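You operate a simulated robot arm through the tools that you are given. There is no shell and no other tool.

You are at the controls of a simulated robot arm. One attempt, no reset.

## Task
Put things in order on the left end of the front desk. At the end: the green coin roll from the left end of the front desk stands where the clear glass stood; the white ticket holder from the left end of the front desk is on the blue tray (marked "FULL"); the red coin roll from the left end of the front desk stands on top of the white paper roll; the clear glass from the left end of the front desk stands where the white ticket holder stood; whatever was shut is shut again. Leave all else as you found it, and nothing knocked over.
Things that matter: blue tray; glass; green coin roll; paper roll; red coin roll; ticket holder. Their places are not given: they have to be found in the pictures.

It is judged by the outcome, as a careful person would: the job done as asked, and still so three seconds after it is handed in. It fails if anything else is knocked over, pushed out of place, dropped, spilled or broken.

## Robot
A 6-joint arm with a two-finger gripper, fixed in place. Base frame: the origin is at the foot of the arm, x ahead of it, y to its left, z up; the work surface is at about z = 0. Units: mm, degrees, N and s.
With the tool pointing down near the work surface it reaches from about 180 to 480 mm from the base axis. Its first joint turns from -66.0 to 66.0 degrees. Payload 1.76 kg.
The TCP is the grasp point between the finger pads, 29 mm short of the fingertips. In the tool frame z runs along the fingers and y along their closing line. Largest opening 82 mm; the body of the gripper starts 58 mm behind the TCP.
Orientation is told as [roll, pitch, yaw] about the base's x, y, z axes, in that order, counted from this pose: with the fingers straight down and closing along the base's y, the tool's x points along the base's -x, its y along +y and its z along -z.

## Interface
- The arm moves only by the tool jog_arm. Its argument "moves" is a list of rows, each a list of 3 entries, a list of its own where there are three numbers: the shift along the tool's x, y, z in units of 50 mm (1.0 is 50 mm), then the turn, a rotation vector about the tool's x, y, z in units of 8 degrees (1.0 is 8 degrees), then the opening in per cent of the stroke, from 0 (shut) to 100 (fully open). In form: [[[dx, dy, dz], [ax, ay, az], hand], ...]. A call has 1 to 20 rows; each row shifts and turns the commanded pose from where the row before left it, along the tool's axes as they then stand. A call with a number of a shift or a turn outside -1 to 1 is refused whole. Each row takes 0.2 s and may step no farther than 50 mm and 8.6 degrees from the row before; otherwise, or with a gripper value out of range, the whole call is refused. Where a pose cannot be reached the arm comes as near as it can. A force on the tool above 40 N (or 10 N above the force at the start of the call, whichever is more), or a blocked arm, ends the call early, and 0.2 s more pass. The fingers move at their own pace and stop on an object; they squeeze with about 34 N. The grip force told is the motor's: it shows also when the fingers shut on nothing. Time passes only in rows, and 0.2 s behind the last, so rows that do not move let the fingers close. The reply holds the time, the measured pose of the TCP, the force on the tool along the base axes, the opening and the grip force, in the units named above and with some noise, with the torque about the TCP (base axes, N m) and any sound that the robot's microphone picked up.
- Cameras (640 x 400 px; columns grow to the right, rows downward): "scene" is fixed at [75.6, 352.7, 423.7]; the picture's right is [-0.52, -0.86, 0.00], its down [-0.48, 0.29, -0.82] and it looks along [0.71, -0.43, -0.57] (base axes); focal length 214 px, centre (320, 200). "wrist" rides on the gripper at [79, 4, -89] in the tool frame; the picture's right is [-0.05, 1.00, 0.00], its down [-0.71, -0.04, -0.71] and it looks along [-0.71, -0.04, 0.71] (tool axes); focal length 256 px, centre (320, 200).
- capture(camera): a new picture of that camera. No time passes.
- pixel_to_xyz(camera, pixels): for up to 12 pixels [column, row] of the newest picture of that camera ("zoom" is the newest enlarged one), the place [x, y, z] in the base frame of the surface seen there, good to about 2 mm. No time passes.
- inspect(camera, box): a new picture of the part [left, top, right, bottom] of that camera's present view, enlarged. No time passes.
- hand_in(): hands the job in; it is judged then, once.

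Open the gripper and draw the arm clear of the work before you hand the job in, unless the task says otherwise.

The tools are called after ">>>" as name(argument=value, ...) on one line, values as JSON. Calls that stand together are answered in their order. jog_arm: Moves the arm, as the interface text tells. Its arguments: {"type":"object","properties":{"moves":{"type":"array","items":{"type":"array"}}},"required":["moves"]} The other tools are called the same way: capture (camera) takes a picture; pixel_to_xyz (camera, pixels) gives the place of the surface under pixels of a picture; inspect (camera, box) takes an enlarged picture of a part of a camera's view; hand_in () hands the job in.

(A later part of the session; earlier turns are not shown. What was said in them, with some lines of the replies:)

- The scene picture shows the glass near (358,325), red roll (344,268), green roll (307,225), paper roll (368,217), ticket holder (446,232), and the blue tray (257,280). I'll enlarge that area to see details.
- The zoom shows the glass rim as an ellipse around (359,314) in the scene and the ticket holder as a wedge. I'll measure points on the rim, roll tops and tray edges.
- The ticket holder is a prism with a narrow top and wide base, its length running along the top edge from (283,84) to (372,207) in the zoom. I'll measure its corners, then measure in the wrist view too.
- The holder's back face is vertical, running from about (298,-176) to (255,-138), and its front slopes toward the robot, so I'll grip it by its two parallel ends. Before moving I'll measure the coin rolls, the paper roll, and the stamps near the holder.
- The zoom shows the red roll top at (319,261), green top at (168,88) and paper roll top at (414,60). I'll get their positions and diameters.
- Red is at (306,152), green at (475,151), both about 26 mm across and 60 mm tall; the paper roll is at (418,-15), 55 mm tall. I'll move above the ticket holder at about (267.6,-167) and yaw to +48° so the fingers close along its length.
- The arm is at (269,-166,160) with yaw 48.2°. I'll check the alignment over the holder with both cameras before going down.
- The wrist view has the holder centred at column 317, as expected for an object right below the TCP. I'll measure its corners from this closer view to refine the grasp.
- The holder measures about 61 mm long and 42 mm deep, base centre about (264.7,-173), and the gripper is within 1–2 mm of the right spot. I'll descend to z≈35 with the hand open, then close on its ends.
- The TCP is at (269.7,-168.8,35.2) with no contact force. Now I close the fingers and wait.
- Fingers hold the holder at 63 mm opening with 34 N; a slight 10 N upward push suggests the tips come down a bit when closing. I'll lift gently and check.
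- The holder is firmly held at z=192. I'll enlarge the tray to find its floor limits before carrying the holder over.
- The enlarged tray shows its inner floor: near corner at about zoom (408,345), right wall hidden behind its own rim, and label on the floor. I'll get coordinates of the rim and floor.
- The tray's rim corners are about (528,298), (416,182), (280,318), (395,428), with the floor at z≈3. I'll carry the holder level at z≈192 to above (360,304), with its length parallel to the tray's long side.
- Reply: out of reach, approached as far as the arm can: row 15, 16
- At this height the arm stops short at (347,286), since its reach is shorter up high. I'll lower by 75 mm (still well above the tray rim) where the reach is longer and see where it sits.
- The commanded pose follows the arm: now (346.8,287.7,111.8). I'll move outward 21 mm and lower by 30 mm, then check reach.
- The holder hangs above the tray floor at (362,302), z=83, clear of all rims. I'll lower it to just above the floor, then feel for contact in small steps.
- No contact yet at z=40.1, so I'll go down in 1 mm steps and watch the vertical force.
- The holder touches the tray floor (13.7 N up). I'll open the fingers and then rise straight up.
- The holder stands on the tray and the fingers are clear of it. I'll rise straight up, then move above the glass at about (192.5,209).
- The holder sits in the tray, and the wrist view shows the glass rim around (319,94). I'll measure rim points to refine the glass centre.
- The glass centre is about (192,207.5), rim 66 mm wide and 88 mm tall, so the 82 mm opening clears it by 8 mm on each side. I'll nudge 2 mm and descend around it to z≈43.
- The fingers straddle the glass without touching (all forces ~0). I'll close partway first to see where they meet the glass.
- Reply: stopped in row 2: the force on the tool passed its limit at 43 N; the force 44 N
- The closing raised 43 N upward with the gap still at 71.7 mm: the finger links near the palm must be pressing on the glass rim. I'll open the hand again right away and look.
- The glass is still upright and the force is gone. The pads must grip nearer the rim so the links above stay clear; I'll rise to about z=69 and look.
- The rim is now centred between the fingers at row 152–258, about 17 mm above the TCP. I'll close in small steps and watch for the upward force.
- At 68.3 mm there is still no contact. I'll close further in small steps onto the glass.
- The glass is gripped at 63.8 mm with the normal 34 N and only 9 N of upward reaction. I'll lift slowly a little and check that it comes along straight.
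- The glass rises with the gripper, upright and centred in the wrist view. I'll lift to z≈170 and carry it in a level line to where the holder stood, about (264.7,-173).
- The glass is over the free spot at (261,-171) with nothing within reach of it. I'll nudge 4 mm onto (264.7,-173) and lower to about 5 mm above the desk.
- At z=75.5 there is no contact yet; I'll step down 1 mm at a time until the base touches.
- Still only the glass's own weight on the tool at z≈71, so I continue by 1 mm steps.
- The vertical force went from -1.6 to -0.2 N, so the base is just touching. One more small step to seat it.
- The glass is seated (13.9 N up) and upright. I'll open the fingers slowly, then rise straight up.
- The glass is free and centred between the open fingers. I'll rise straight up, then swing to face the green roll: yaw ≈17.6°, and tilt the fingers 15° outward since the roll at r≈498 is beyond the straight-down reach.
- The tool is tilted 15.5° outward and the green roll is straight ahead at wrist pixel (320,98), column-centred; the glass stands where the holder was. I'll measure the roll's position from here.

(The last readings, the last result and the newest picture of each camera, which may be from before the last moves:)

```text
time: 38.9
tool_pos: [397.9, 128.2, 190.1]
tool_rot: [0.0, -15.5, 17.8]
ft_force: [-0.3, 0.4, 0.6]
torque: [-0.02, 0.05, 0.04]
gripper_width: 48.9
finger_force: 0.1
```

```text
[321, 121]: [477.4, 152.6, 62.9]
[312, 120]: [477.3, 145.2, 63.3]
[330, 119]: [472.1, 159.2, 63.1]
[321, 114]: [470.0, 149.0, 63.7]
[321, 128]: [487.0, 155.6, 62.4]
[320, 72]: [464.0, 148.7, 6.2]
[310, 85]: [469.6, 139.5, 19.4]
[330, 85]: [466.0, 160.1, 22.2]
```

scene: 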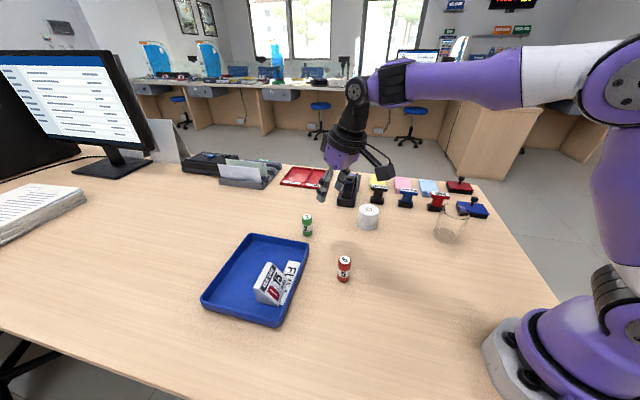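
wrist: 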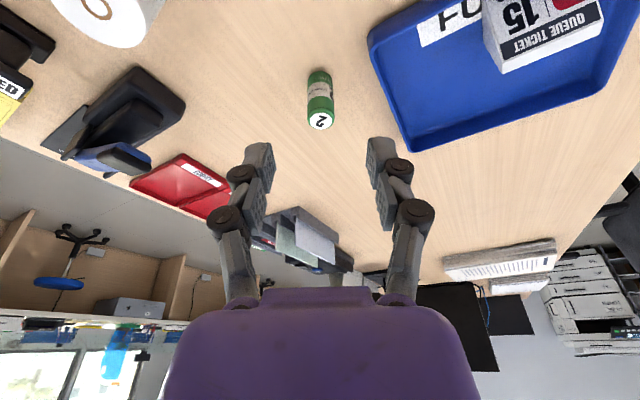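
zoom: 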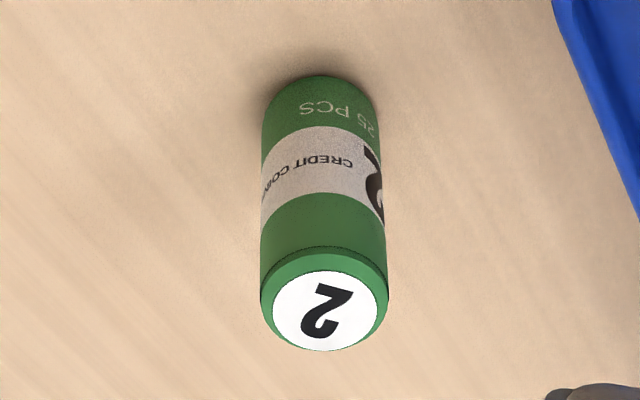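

The roll's centre is about (476.5,152.2). I'll move to above it at z≈125, keeping the tilt, and check.

>>> jog_arm(moves=[[[-0.412, -0.008, 0.5647], [0, 0, 0], 60], [[-0.412, -0.008, 0.5647], [0, 0, 0], 60], [[-0.412, -0.008, 0.5647], [0, 0, 0], 60], [[0, 0, 0], [0, 0, 0], 60]])

>>> capture(camera="wrist")

```text
time: 39.9
tool_pos: [477.9, 153.1, 125.2]
tool_rot: [0.0, -15.3, 17.6]
ft_force: [0.8, 0.0, -0.2]
torque: [-0.01, -0.04, -0.01]
gripper_width: 49.1
finger_force: 0.0
```

```text
taken
```

wrist: 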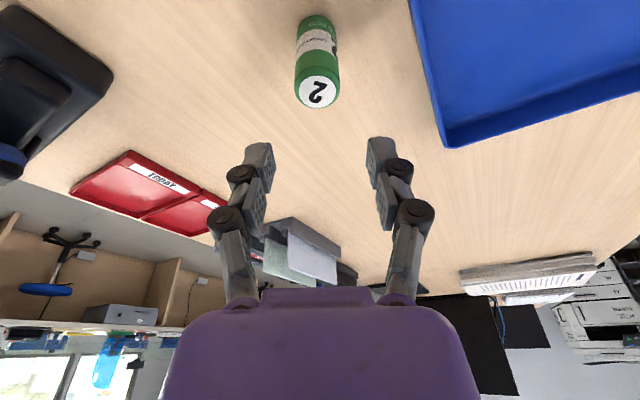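

I'm right above the green roll (wrist col 317). I'll descend vertically to z≈42 with the fingers 49 mm apart.

>>> jog_arm(moves=[[[0.115, 0, 0.4], [0, 0, 0], 60], [[0.115, 0, 0.4], [0, 0, 0], 60], [[0.0862, 0, 0.3], [0, 0, 0], 60], [[0.0862, 0, 0.3], [0, 0, 0], 60], [[0.0575, 0, 0.2], [0, 0, 0], 60], [[0, 0, 0], [0, 0, 0], 60]])

>>> capture(camera="wrist")

>>> inspect(camera="scene", box=[250, 160, 370, 260])

```text
time: 41.3
tool_pos: [475.8, 151.6, 43.7]
tool_rot: [0.1, -15.2, 17.7]
ft_force: [1.2, -0.2, -0.6]
torque: [-0.03, 0.0, 0.0]
gripper_width: 49.3
finger_force: 0.1
```

```text
taken
```

wrist: 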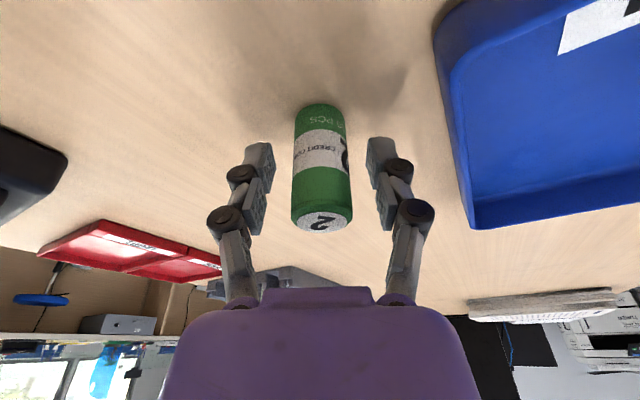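

```text
4.00 times, centred on (310, 210) of scene
```

zoom: 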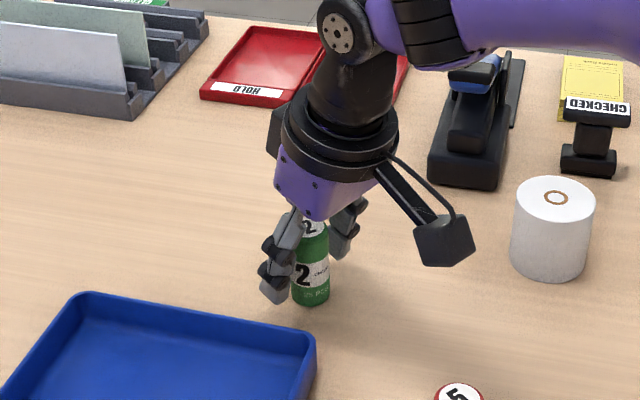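

The roll stands between the fingers, centred (col 322 between 262 and 378). I'll close on it.

>>> jog_arm(moves=[[[0, 0, 0], [0, 0, 0], 48], [[0, 0, 0], [0, 0, 0], 40], [[0, 0, 0], [0, 0, 0], 33], [[0, 0, 0], [0, 0, 0], 20], [[0, 0, 0], [0, 0, 0], 20]])

>>> capture(camera="wrist")

```text
time: 42.5
tool_pos: [475.5, 151.3, 43.4]
tool_rot: [0.1, -15.3, 17.7]
ft_force: [-0.5, 0.3, 1.2]
torque: [0.02, 0.05, -0.01]
gripper_width: 25.8
finger_force: 33.8
```

```text
taken
```

wrist: 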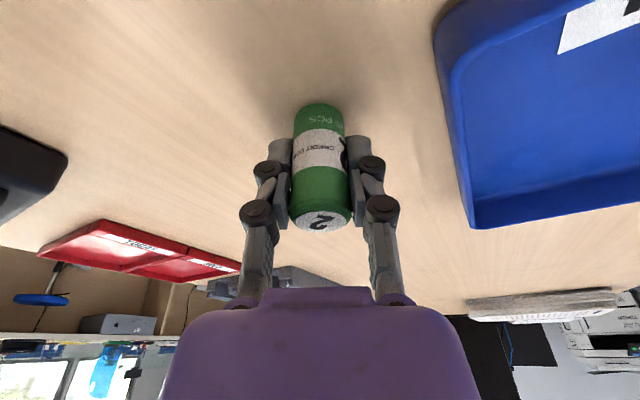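

The green roll is gripped at 25.8 mm with 34 N. I'll lift it vertically, retreat inward while rising, and turn the tilt direction about the vertical so it stays radial at the glass's old place.

>>> jog_arm(moves=[[[-0.0528, 0, -0.193], [0, 0, 0], 20], [[-0.158, 0, -0.579], [0, 0, 0], 20], [[-0.211, 0, -0.772], [0, 0, 0], 20], [[0.4516, 0.2864, -0.3184], [0, 0, 0], 20], [[0.4516, 0.2864, -0.3184], [0, 0, 0], 20], [[0.4516, 0.2864, -0.3184], [0, 0, 0], 20], [[0.4516, 0.2864, -0.3184], [0, 0, 0], 20], [[0.4516, 0.2864, -0.3184], [0, 0, 0], 20], [[0, 0, 0], [-0.2433, 0, -0.889], 20], [[0, 0, 0], [-0.2433, 0, -0.889], 20], [[0, 0, 0], [-0.2433, 0, -0.889], 20], [[0, 0, 0], [-0.2433, 0, -0.889], 20], [[0, 0, 0], [0, 0, 0], 20]])

>>> capture(camera="scene")

>>> capture(camera="wrist")

```text
time: 45.3
tool_pos: [330.0, 179.2, 169.9]
tool_rot: [0.0, -15.3, 47.3]
ft_force: [-0.2, -1.0, -1.9]
torque: [0.0, 0.02, -0.01]
gripper_width: 25.7
finger_force: 34.2
```

```text
taken
```

scene: 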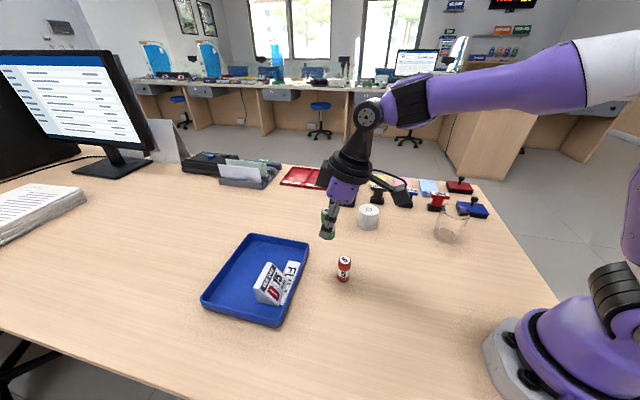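

```text
taken
```

wrist: 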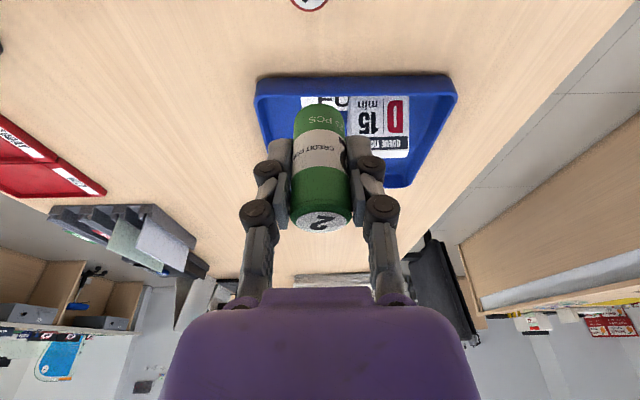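

The roll hangs vertically at (330,179,170). Next I carry it to above the glass's old place, (192.2,207.6), at z≈110.

>>> jog_arm(moves=[[[0.3436, 0.482, 0.1548], [0, 0, 0], 20], [[0.3436, 0.482, 0.1548], [0, 0, 0], 20], [[0.3436, 0.482, 0.1548], [0, 0, 0], 20], [[0.3436, 0.482, 0.1548], [0, 0, 0], 20], [[0.3436, 0.482, 0.1548], [0, 0, 0], 20], [[0, 0, 0], [0, 0, 0], 20]])

>>> capture(camera="scene")

```text
time: 46.7
tool_pos: [193.3, 207.5, 109.9]
tool_rot: [0.1, -15.3, 47.2]
ft_force: [-0.2, -0.3, -1.3]
torque: [0.0, 0.0, 0.0]
gripper_width: 25.8
finger_force: 33.8
```

```text
taken
```

scene: 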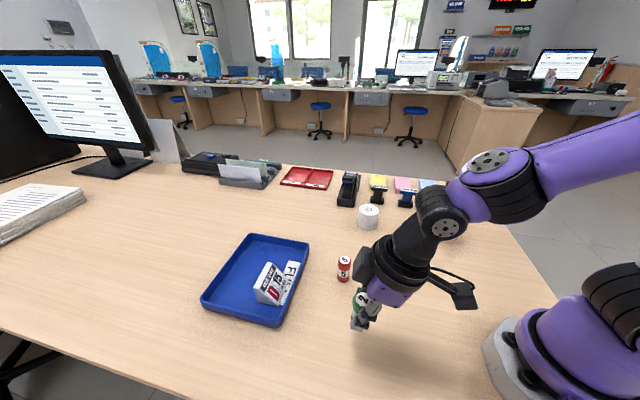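

It's over the target at (193,207.5). I'll lower it vertically to just above the desk.

>>> jog_arm(moves=[[[0.1056, 0, 0.3858], [0, 0, 0], 20], [[0.1056, 0, 0.3858], [0, 0, 0], 20], [[0.0792, 0, 0.2894], [0, 0, 0], 20], [[0.0264, 0, 0.0965], [0, 0, 0], 20], [[0.0158, 0, 0.0579], [0, 0, 0], 20], [[0, 0, 0], [0, 0, 0], 20]])

```text
time: 48.1
tool_pos: [193.1, 207.6, 45.6]
tool_rot: [0.1, -15.4, 47.2]
ft_force: [0.3, -0.4, -1.5]
torque: [-0.03, 0.0, 0.03]
gripper_width: 25.7
finger_force: 34.2
```

At z=45.6 the roll is just above the desk (grip height was 43.5), so I step down 1 mm at a time.

>>> jog_arm(moves=[[[0.0053, 0, 0.0193], [0, 0, 0], 20], [[0.0053, 0, 0.0193], [0, 0, 0], 20], [[0, 0, 0], [0, 0, 0], 20]])

```text
time: 48.9
tool_pos: [192.8, 207.2, 44.5]
tool_rot: [0.2, -15.3, 47.2]
ft_force: [0.2, -0.9, -1.0]
torque: [0.03, -0.01, 0.0]
gripper_width: 25.6
finger_force: 34.1
```

Still no contact at z≈44.5; continuing with 0.7 mm steps.

>>> jog_arm(moves=[[[0.004, 0, 0.0145], [0, 0, 0], 20], [[0, 0, 0], [0, 0, 0], 20]])

```text
time: 49.5
tool_pos: [192.8, 208.5, 44.4]
tool_rot: [0.1, -15.3, 47.2]
ft_force: [0.2, -1.5, -1.9]
torque: [0.03, -0.01, 0.0]
gripper_width: 25.7
finger_force: 34.0
```

No contact yet, so another 0.7 mm.

>>> jog_arm(moves=[[[0.004, 0, 0.0145], [0, 0, 0], 20], [[0, 0, 0], [0, 0, 0], 20]])

```text
time: 50.1
tool_pos: [192.7, 207.8, 42.7]
tool_rot: [0.1, -15.2, 47.2]
ft_force: [-1.0, 0.2, -2.1]
torque: [-0.01, -0.02, -0.01]
gripper_width: 25.6
finger_force: 34.1
```

Force still equals the roll's weight; one more 0.7 mm step.

>>> jog_arm(moves=[[[0.004, 0, 0.0145], [0, 0, 0], 20], [[0, 0, 0], [0, 0, 0], 20]])

>>> inspect(camera="scene", box=[310, 270, 430, 380])

```text
time: 50.7
tool_pos: [192.7, 208.4, 43.2]
tool_rot: [0.2, -15.4, 47.2]
ft_force: [-7.4, -3.7, 24.3]
torque: [-0.19, 0.28, -0.06]
gripper_width: 25.4
finger_force: 33.9
```

```text
3.64 times, centred on (370, 325) of scene
```

zoom: 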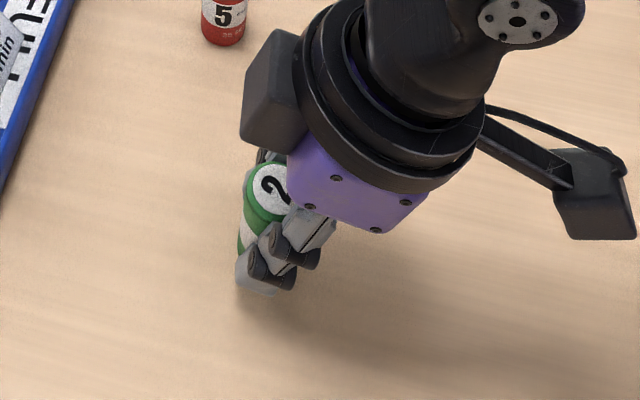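

Contact now (24 N up). I'll ease up 0.4 mm and open the fingers slowly.

>>> jog_arm(moves=[[[-0.0021, 0, -0.0077], [0, 0, 0], 20], [[0, 0, 0], [0, 0, 0], 34], [[0, 0, 0], [0, 0, 0], 38], [[0, 0, 0], [0, 0, 0], 46], [[0, 0, 0], [0, 0, 0], 60], [[0, 0, 0], [0, 0, 0], 60]])

>>> capture(camera="wrist")

```text
time: 52.1
tool_pos: [192.8, 208.0, 42.6]
tool_rot: [0.2, -15.3, 47.2]
ft_force: [0.0, 0.0, 0.1]
torque: [-0.02, -0.02, -0.01]
gripper_width: 49.5
finger_force: 0.1
```

```text
taken
```

wrist: 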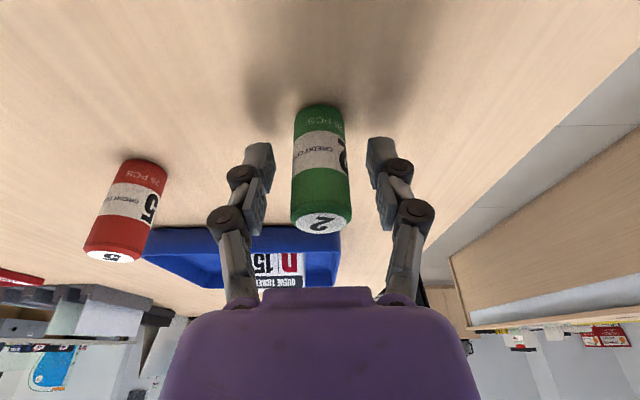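

The green roll stands alone at the glass's old place. I'll rise vertically, level the tool, turn to yaw 26° and move above the red roll at (306,152).

>>> jog_arm(moves=[[[-0.1056, 0, -0.3858], [0, 0, 0], 60], [[-0.2375, 0, -0.868], [0, 0, 0], 60], [[-0.2375, 0, -0.868], [0, 0, 0], 60], [[0, 0, 0], [0, 0.956, 0], 60], [[0, 0, 0], [0, 0.956, 0], 60], [[0, 0, 0], [0, 0, 0.883], 60], [[0, 0, 0], [0, 0, 0.883], 60], [[0, 0, 0], [0, 0, 0.883], 60], [[-0.3855, -0.501, 0.065], [0, 0, 0], 60], [[-0.3855, -0.501, 0.065], [0, 0, 0], 60], [[-0.3855, -0.501, 0.065], [0, 0, 0], 60], [[-0.3855, -0.501, 0.065], [0, 0, 0], 60], [[0, 0, 0], [0, 0, 0], 60]])

>>> capture(camera="wrist")

>>> capture(camera="scene")

```text
time: 54.9
tool_pos: [308.6, 148.9, 141.3]
tool_rot: [0.1, 0.0, 26.0]
ft_force: [0.1, 0.2, 0.1]
torque: [-0.03, 0.02, -0.01]
gripper_width: 49.2
finger_force: 0.1
```

```text
taken
```

wrist: 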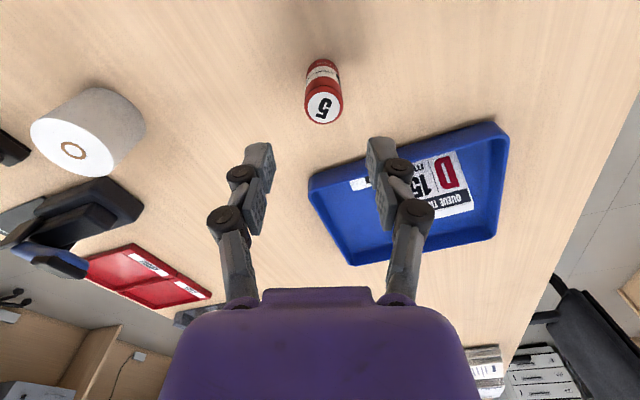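

```text
taken
```

scene: 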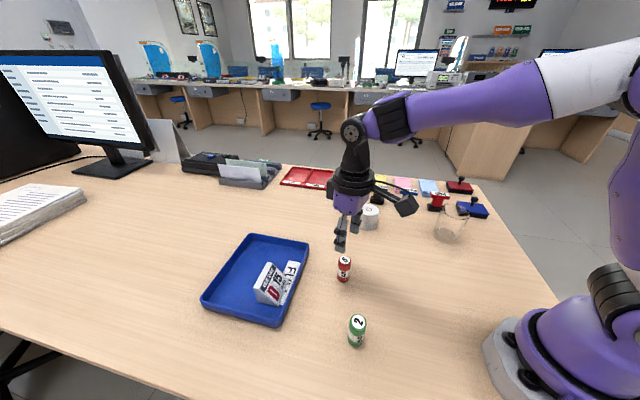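

The green roll stands at (357,330) and the red roll shows at wrist pixel (323,92). I'll measure the red roll and the paper roll from the wrist view.

>>> pixel_to_xyz(camera="wrist", pixels=[[323, 108], [309, 107], [338, 107], [323, 95], [323, 121], [323, 65], [72, 150], [50, 150], [110, 145], [68, 120], [85, 170]])

>>> inspect(camera="scene", box=[330, 180, 400, 250])

```text
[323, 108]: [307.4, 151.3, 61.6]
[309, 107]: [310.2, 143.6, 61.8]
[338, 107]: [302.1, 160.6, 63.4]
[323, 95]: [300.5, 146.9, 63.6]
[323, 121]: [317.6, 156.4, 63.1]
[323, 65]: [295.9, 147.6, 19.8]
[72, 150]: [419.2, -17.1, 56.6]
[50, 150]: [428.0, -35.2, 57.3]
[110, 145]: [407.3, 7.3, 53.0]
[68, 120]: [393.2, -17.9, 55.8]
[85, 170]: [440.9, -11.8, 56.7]
```

```text
5.71 times, centred on (365, 215) of scene
```

zoom: 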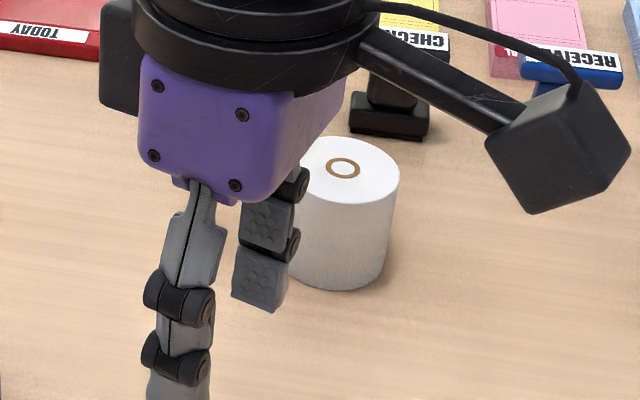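

The red roll's centre is about (307.5,152) and the paper roll's hole is at (419,-17), top z≈56. I'll shift 3 mm and descend around the red roll to z≈43.

>>> jog_arm(moves=[[[0, 0.055, 0], [0, 0, 0], 60], [[0, 0, 0.5], [0, 0, 0], 60], [[0, 0, 0.5], [0, 0, 0], 60], [[0, 0, 0.5], [0, 0, 0], 60], [[0, 0, 0.3], [0, 0, 0], 60], [[0, 0, 0.166], [0, 0, 0], 60], [[0, 0, 0], [0, 0, 0], 60]])

>>> capture(camera="wrist")

```text
time: 56.5
tool_pos: [305.0, 151.8, 41.4]
tool_rot: [0.1, 0.0, 26.0]
ft_force: [0.6, 0.5, -0.5]
torque: [0.01, 0.05, -0.01]
gripper_width: 49.1
finger_force: 0.0
```

```text
taken
```

wrist: 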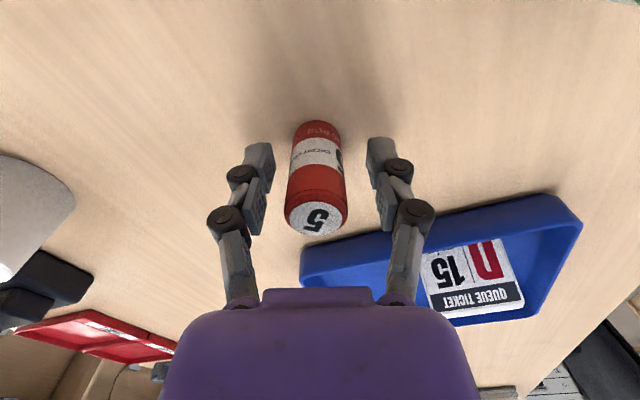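

The red roll sits between the fingers (col 317). I'll close on it.

>>> jog_arm(moves=[[[0, 0, 0], [0, 0, 0], 48], [[0, 0, 0], [0, 0, 0], 40], [[0, 0, 0], [0, 0, 0], 33], [[0, 0, 0], [0, 0, 0], 20], [[0, 0, 0], [0, 0, 0], 20]])

>>> capture(camera="wrist")

```text
time: 57.7
tool_pos: [304.5, 152.0, 42.2]
tool_rot: [0.1, 0.0, 26.0]
ft_force: [0.0, -1.1, 2.5]
torque: [0.01, 0.0, 0.0]
gripper_width: 25.9
finger_force: 34.2
```

```text
taken
```

wrist: 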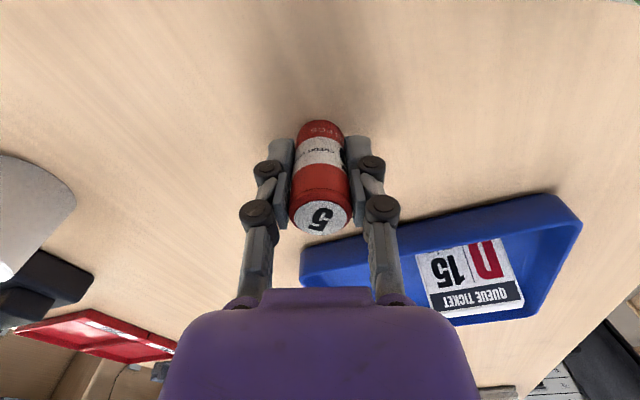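

The red roll is gripped at 25.9 mm. I'll lift it to z≈150 and carry it to above the paper roll at (418.5,-16.5).

>>> jog_arm(moves=[[[0, 0, -0.1], [0, 0, 0], 20], [[0, 0, -0.4], [0, 0, 0], 20], [[0, 0, -0.8], [0, 0, 0], 20], [[0, 0, -0.86], [0, 0, 0], 20], [[-0.094, -0.6716, 0], [0, 0, 0], 20], [[-0.094, -0.6716, 0], [0, 0, 0], 20], [[-0.094, -0.6716, 0], [0, 0, 0], 20], [[-0.094, -0.6716, 0], [0, 0, 0], 20], [[-0.094, -0.6716, 0], [0, 0, 0], 20], [[-0.094, -0.6716, 0], [0, 0, 0], 20], [[0, 0, 0], [0, 0, 0], 20]])

>>> capture(camera="wrist")

>>> inspect(camera="scene", box=[310, 140, 430, 250])

```text
time: 60.1
tool_pos: [420.6, -14.7, 149.2]
tool_rot: [0.2, 0.2, 26.1]
ft_force: [-0.2, 0.3, -1.8]
torque: [-0.01, -0.02, 0.0]
gripper_width: 25.7
finger_force: 34.2
```

```text
taken
```

wrist: 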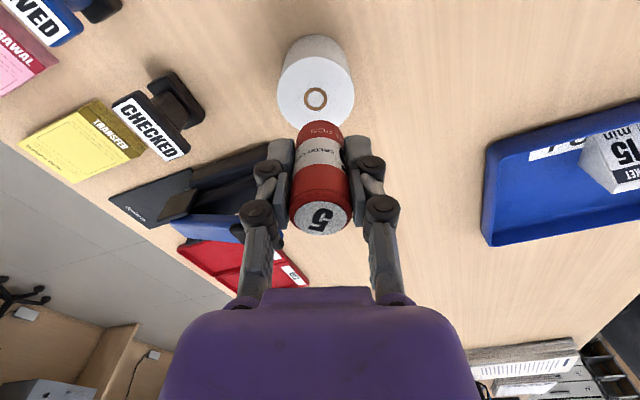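

```text
3.64 times, centred on (370, 195) of scene
```

zoom: 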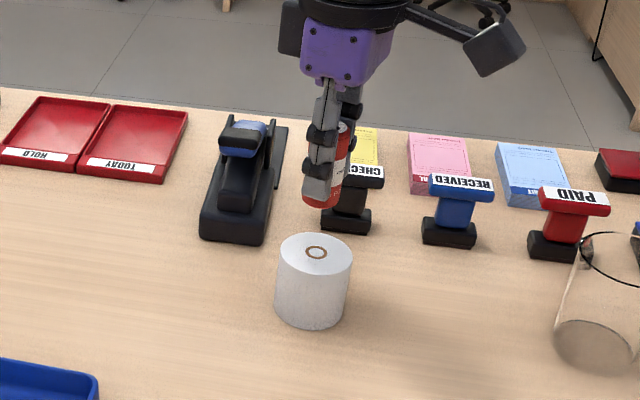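

The red roll hangs above; the paper roll's hole is at wrist pixel (315,98). I'll measure both to align their axes.

>>> pixel_to_xyz(camera="wrist", pixels=[[315, 98], [283, 95], [350, 95], [308, 98], [323, 98], [315, 120], [321, 218], [295, 215], [347, 215], [321, 205], [321, 230], [320, 140]])

>>> pixel_to_xyz(camera="zoom", pixels=[[316, 253], [282, 252], [349, 252], [316, 237], [316, 270], [322, 200], [335, 190]])

```text
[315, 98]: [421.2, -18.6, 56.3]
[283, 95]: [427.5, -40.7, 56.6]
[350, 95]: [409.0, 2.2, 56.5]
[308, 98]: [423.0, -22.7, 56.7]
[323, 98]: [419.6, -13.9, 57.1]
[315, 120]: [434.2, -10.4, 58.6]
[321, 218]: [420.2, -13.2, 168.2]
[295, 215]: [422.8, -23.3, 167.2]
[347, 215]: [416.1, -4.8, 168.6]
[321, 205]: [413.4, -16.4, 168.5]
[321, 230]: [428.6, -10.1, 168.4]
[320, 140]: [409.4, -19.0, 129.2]
```

```text
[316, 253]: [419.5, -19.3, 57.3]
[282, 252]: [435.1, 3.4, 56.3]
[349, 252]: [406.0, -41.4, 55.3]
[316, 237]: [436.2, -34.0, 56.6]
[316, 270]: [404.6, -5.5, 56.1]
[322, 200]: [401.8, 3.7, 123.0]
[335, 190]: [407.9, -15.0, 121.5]
```

Paper roll axis is at (420.2,-19), red roll axis at (420.3,-13.5), so I shift 5 mm and lower to about 5 mm above the paper roll (contact expected at TCP z≈98.5).

>>> jog_arm(moves=[[[0.0466, -0.095, 0], [0, 0, 0], 20], [[0, 0, 0.4], [0, 0, 0], 20], [[0, 0, 0.3], [0, 0, 0], 20], [[0, 0, 0.2], [0, 0, 0], 20], [[0, 0, 0], [0, 0, 0], 20]])

>>> capture(camera="wrist")

>>> inspect(camera="scene", box=[320, 160, 420, 250])

```text
time: 61.3
tool_pos: [418.1, -20.8, 104.7]
tool_rot: [0.1, 0.1, 26.0]
ft_force: [0.0, -0.2, -2.3]
torque: [-0.03, -0.01, 0.01]
gripper_width: 25.8
finger_force: 34.1
```

```text
taken
```

wrist: 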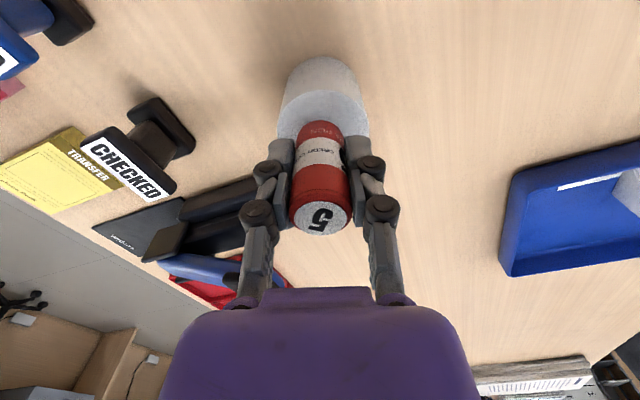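

```text
4.44 times, centred on (370, 205) of scene
```

zoom: 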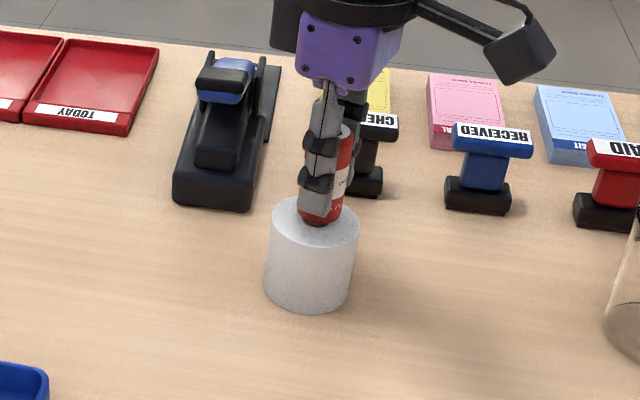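

The red roll is a few mm above the paper roll. I'll double check the alignment with a measurement before lowering.

>>> pixel_to_xyz(camera="wrist", pixels=[[321, 218], [295, 215], [347, 215], [321, 205], [321, 230], [281, 110], [367, 110], [322, 95], [290, 95], [355, 95]])

>>> pixel_to_xyz(camera="zoom", pixels=[[272, 218], [357, 228], [300, 240], [330, 242], [318, 221], [340, 215], [302, 216]])

```text
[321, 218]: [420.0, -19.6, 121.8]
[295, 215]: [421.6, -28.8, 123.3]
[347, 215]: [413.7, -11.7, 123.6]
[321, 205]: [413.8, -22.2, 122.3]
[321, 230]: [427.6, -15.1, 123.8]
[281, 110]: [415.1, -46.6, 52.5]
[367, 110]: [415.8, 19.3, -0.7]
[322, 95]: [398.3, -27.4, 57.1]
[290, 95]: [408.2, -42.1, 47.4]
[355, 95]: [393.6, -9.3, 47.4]
```

```text
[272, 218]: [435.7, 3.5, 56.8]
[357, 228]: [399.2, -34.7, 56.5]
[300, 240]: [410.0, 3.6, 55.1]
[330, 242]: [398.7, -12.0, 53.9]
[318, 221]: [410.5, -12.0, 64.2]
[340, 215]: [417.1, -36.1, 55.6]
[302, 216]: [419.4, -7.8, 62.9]
```

Red axis at (419.6,-19.5) against paper roll axis (420.2,-19): aligned within 1 mm. I'll lower gently toward contact.

>>> jog_arm(moves=[[[0, 0, 0.04], [0, 0, 0], 20], [[0, 0, 0.03], [0, 0, 0], 20], [[0, 0, 0.015], [0, 0, 0], 20], [[0, 0, 0], [0, 0, 0], 20]])

```text
time: 62.3
tool_pos: [418.6, -20.3, 99.8]
tool_rot: [0.1, 0.1, 26.0]
ft_force: [0.0, 0.0, -2.0]
torque: [-0.02, 0.02, 0.0]
gripper_width: 25.9
finger_force: 34.0
```

No contact at z≈99.8; stepping down 0.6 mm at a time.

>>> jog_arm(moves=[[[0, 0, 0.012], [0, 0, 0], 20], [[0, 0, 0], [0, 0, 0], 20]])

```text
time: 62.9
tool_pos: [418.8, -20.4, 99.1]
tool_rot: [0.1, 0.0, 26.1]
ft_force: [0.1, -0.6, 1.1]
torque: [-0.02, 0.02, 0.01]
gripper_width: 25.8
finger_force: 34.4
```

The force rose from -2.0 to +1.1 N, so it's touching. One more 0.4 mm to seat it.

>>> jog_arm(moves=[[[0, 0, 0.008], [0, 0, 0], 20], [[0, 0, 0], [0, 0, 0], 20]])

>>> inspect(camera="scene", box=[340, 180, 400, 240])

```text
time: 63.5
tool_pos: [419.4, -20.4, 99.8]
tool_rot: [0.1, 0.0, 26.0]
ft_force: [-0.6, 2.3, 2.5]
torque: [0.05, -0.03, 0.0]
gripper_width: 25.9
finger_force: 34.1
```

```text
6.67 times, centred on (370, 210) of scene
```

zoom: 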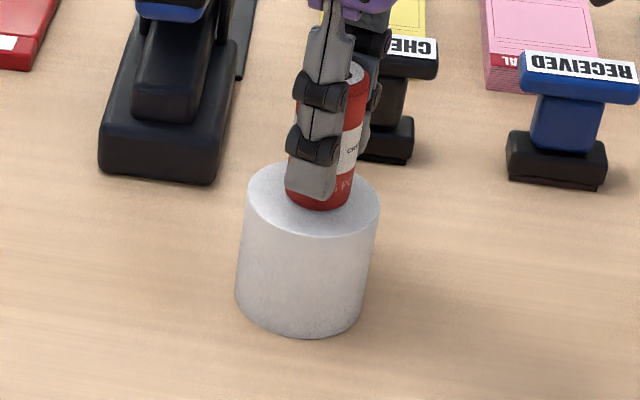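

The red roll stands on the paper roll with about 4.5 N of contact. I'll open the fingers slowly.

>>> jog_arm(moves=[[[0, 0, 0.005], [0, 0, 0], 20], [[0, 0, 0], [0, 0, 0], 32], [[0, 0, 0], [0, 0, 0], 34], [[0, 0, 0], [0, 0, 0], 38], [[0, 0, 0], [0, 0, 0], 46], [[0, 0, 0], [0, 0, 0], 58], [[0, 0, 0], [0, 0, 0], 62], [[0, 0, 0], [0, 0, 0], 62]])

>>> capture(camera="wrist")

>>> inspect(camera="scene", box=[340, 180, 400, 240])

```text
time: 65.3
tool_pos: [419.5, -19.9, 99.5]
tool_rot: [0.0, -0.1, 26.0]
ft_force: [0.0, 0.4, 0.3]
torque: [0.0, 0.01, -0.04]
gripper_width: 50.9
finger_force: 0.0
```

```text
taken
```

wrist: 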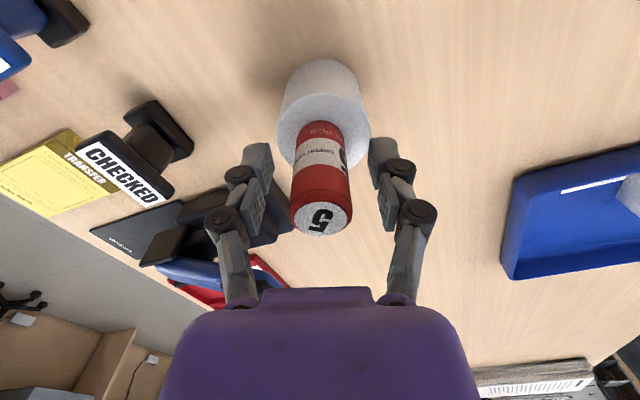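

```text
6.67 times, centred on (370, 210) of scene
```

zoom: 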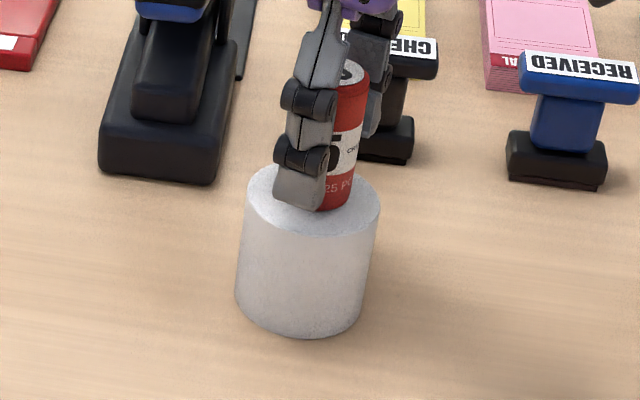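

The red roll stands free on the paper roll with clearance on both sides. I'll rise straight up slowly, then draw the arm back toward the start position.

>>> jog_arm(moves=[[[0, 0, -0.2], [0, 0, 0], 62], [[0, 0, -0.4], [0, 0, 0], 62], [[0, 0, -0.6], [0, 0, 0], 62], [[0, 0, -0.6], [0, 0, 0], 62], [[0.6, 0, -0.4], [0, 0, 0], 100], [[0.6, 0, -0.4], [0, 0, 0], 100], [[0.6, 0, -0.4], [0, 0, 0], 100], [[0.6, 0, -0.4], [0, 0, 0], 100], [[0.6, 0, -0.4], [0, 0, 0], 100], [[0.2, 0.4, -0.2], [0, 0, 0], 100], [[0, 0.4, 0], [0, 0, 0], 100], [[0, 0, 0], [0, 0, 0], 100]])

>>> capture(camera="scene")

>>> capture(camera="wrist")

```text
time: 67.9
tool_pos: [256.3, -54.7, 301.5]
tool_rot: [0.1, -0.1, 26.0]
ft_force: [0.2, 1.1, 0.3]
torque: [-0.02, 0.02, 0.03]
gripper_width: 81.8
finger_force: 0.1
```

```text
taken
```

scene: 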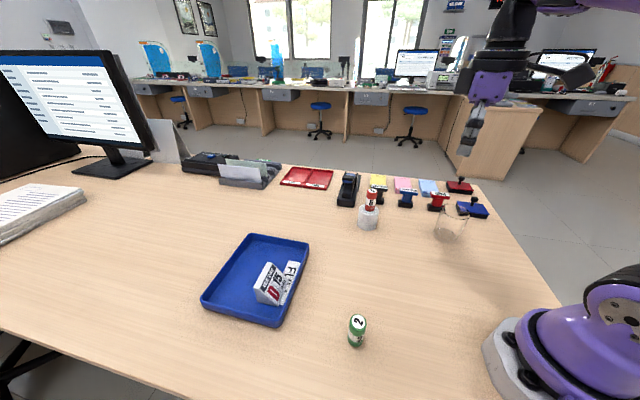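

```text
taken
```

wrist: 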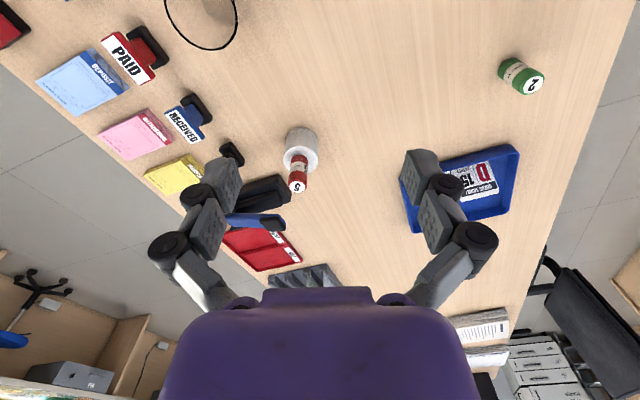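

Everything appears in place: holder in the tray, green roll at (357,330), red on the paper roll, glass at (450,225). I'll check the details and positions once more before handing in.

>>> inspect(camera="scene", box=[340, 170, 500, 270])

>>> inspect(camera="scene", box=[190, 225, 390, 355])

>>> pixel_to_xyz(camera="scene", pixels=[[358, 322], [356, 342], [371, 192], [368, 221], [467, 208], [435, 206], [450, 199], [450, 217], [450, 240], [268, 285]])

```text
4.00 times, centred on (420, 220) of scene
```

zoom: 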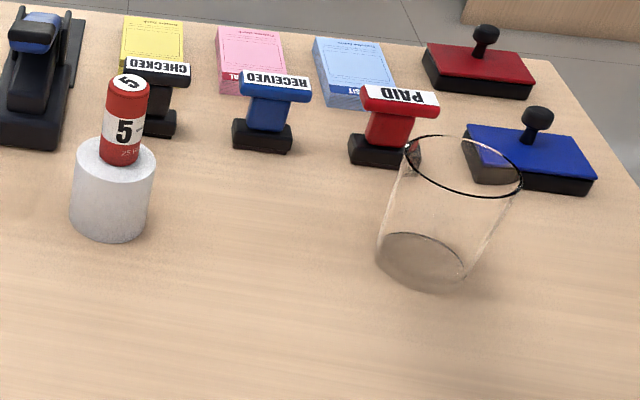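

```text
3.08 times, centred on (290, 290) of scene
```

zoom: 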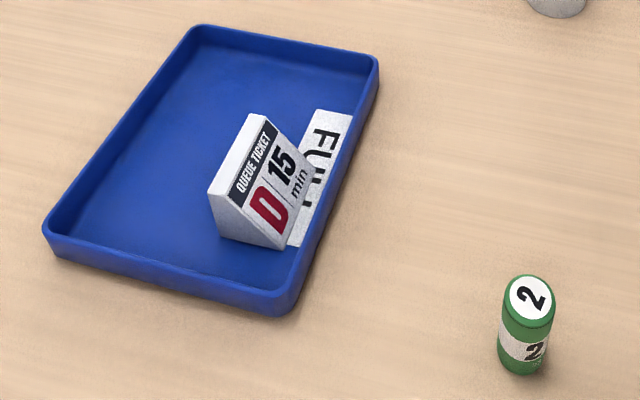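

```text
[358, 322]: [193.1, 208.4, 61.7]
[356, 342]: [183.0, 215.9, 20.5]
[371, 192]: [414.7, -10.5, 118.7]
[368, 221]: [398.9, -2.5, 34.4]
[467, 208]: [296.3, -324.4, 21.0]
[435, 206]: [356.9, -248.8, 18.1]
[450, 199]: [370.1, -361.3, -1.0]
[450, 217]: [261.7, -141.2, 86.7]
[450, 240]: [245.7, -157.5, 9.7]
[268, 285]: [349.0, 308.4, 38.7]
```

The tray and green roll look right. I'll verify the glass rim is level and the glass centred on the holder's old spot.

>>> inspect(camera="scene", box=[425, 195, 480, 250])

>>> pixel_to_xyz(camera="wrist", pixels=[[200, 50], [166, 5], [237, 10], [180, 36], [225, 40], [301, 187], [301, 140], [529, 82]])

```text
7.27 times, centred on (452, 222) of scene
```

zoom: 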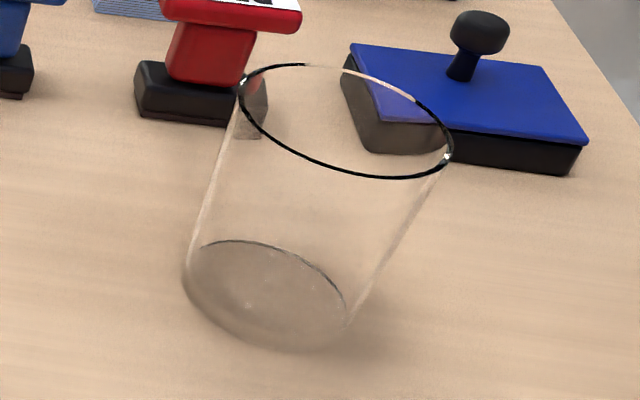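

```text
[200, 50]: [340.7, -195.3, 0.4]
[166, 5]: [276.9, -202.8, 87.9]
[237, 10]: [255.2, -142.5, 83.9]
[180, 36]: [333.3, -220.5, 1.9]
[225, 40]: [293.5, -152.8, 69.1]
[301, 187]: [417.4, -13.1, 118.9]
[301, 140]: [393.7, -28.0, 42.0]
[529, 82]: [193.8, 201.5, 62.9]
```

The rim is level at z≈87 with its centre near (266,-173), on the holder's old spot. Red roll top is at z≈119 on the paper roll, green stands at (193,208), the holder is in the tray, the hand is open and the arm is clear, so I hand in.

>>> hand_in()

```text
The job is handed in.
```

I did all four moves and handed the job in. My last check before that showed everything standing, with the hand open and the arm clear. The judge's result has not come back.

| Item | Asked for | Where it ended up |
|---|---|---|
| Ticket holder | on the blue tray | on the tray floor beside the "FULL" label, partly covering it |
| Clear glass | where the ticket holder stood | centred near (266, -173), about 1 mm from the holder's old centre |
| Green coin roll | where the clear glass stood | about (193, 208), about 1 mm from the glass's old centre |
| Red coin roll | on top of the white paper roll | standing on it, centred to about 1 mm |

- **Glass:** on the first try at gripping it, the finger links seem to have pressed on the rim and pushed up with about 43 N. I opened the hand at once and gripped nearer the rim. The glass stayed upright, and I saw no damage in the pictures.
- **Shut items:** I found nothing that had been shut and opened nothing, so there was nothing to close again.
- **Everything else:** I saw no sign that anything else was moved or knocked over.
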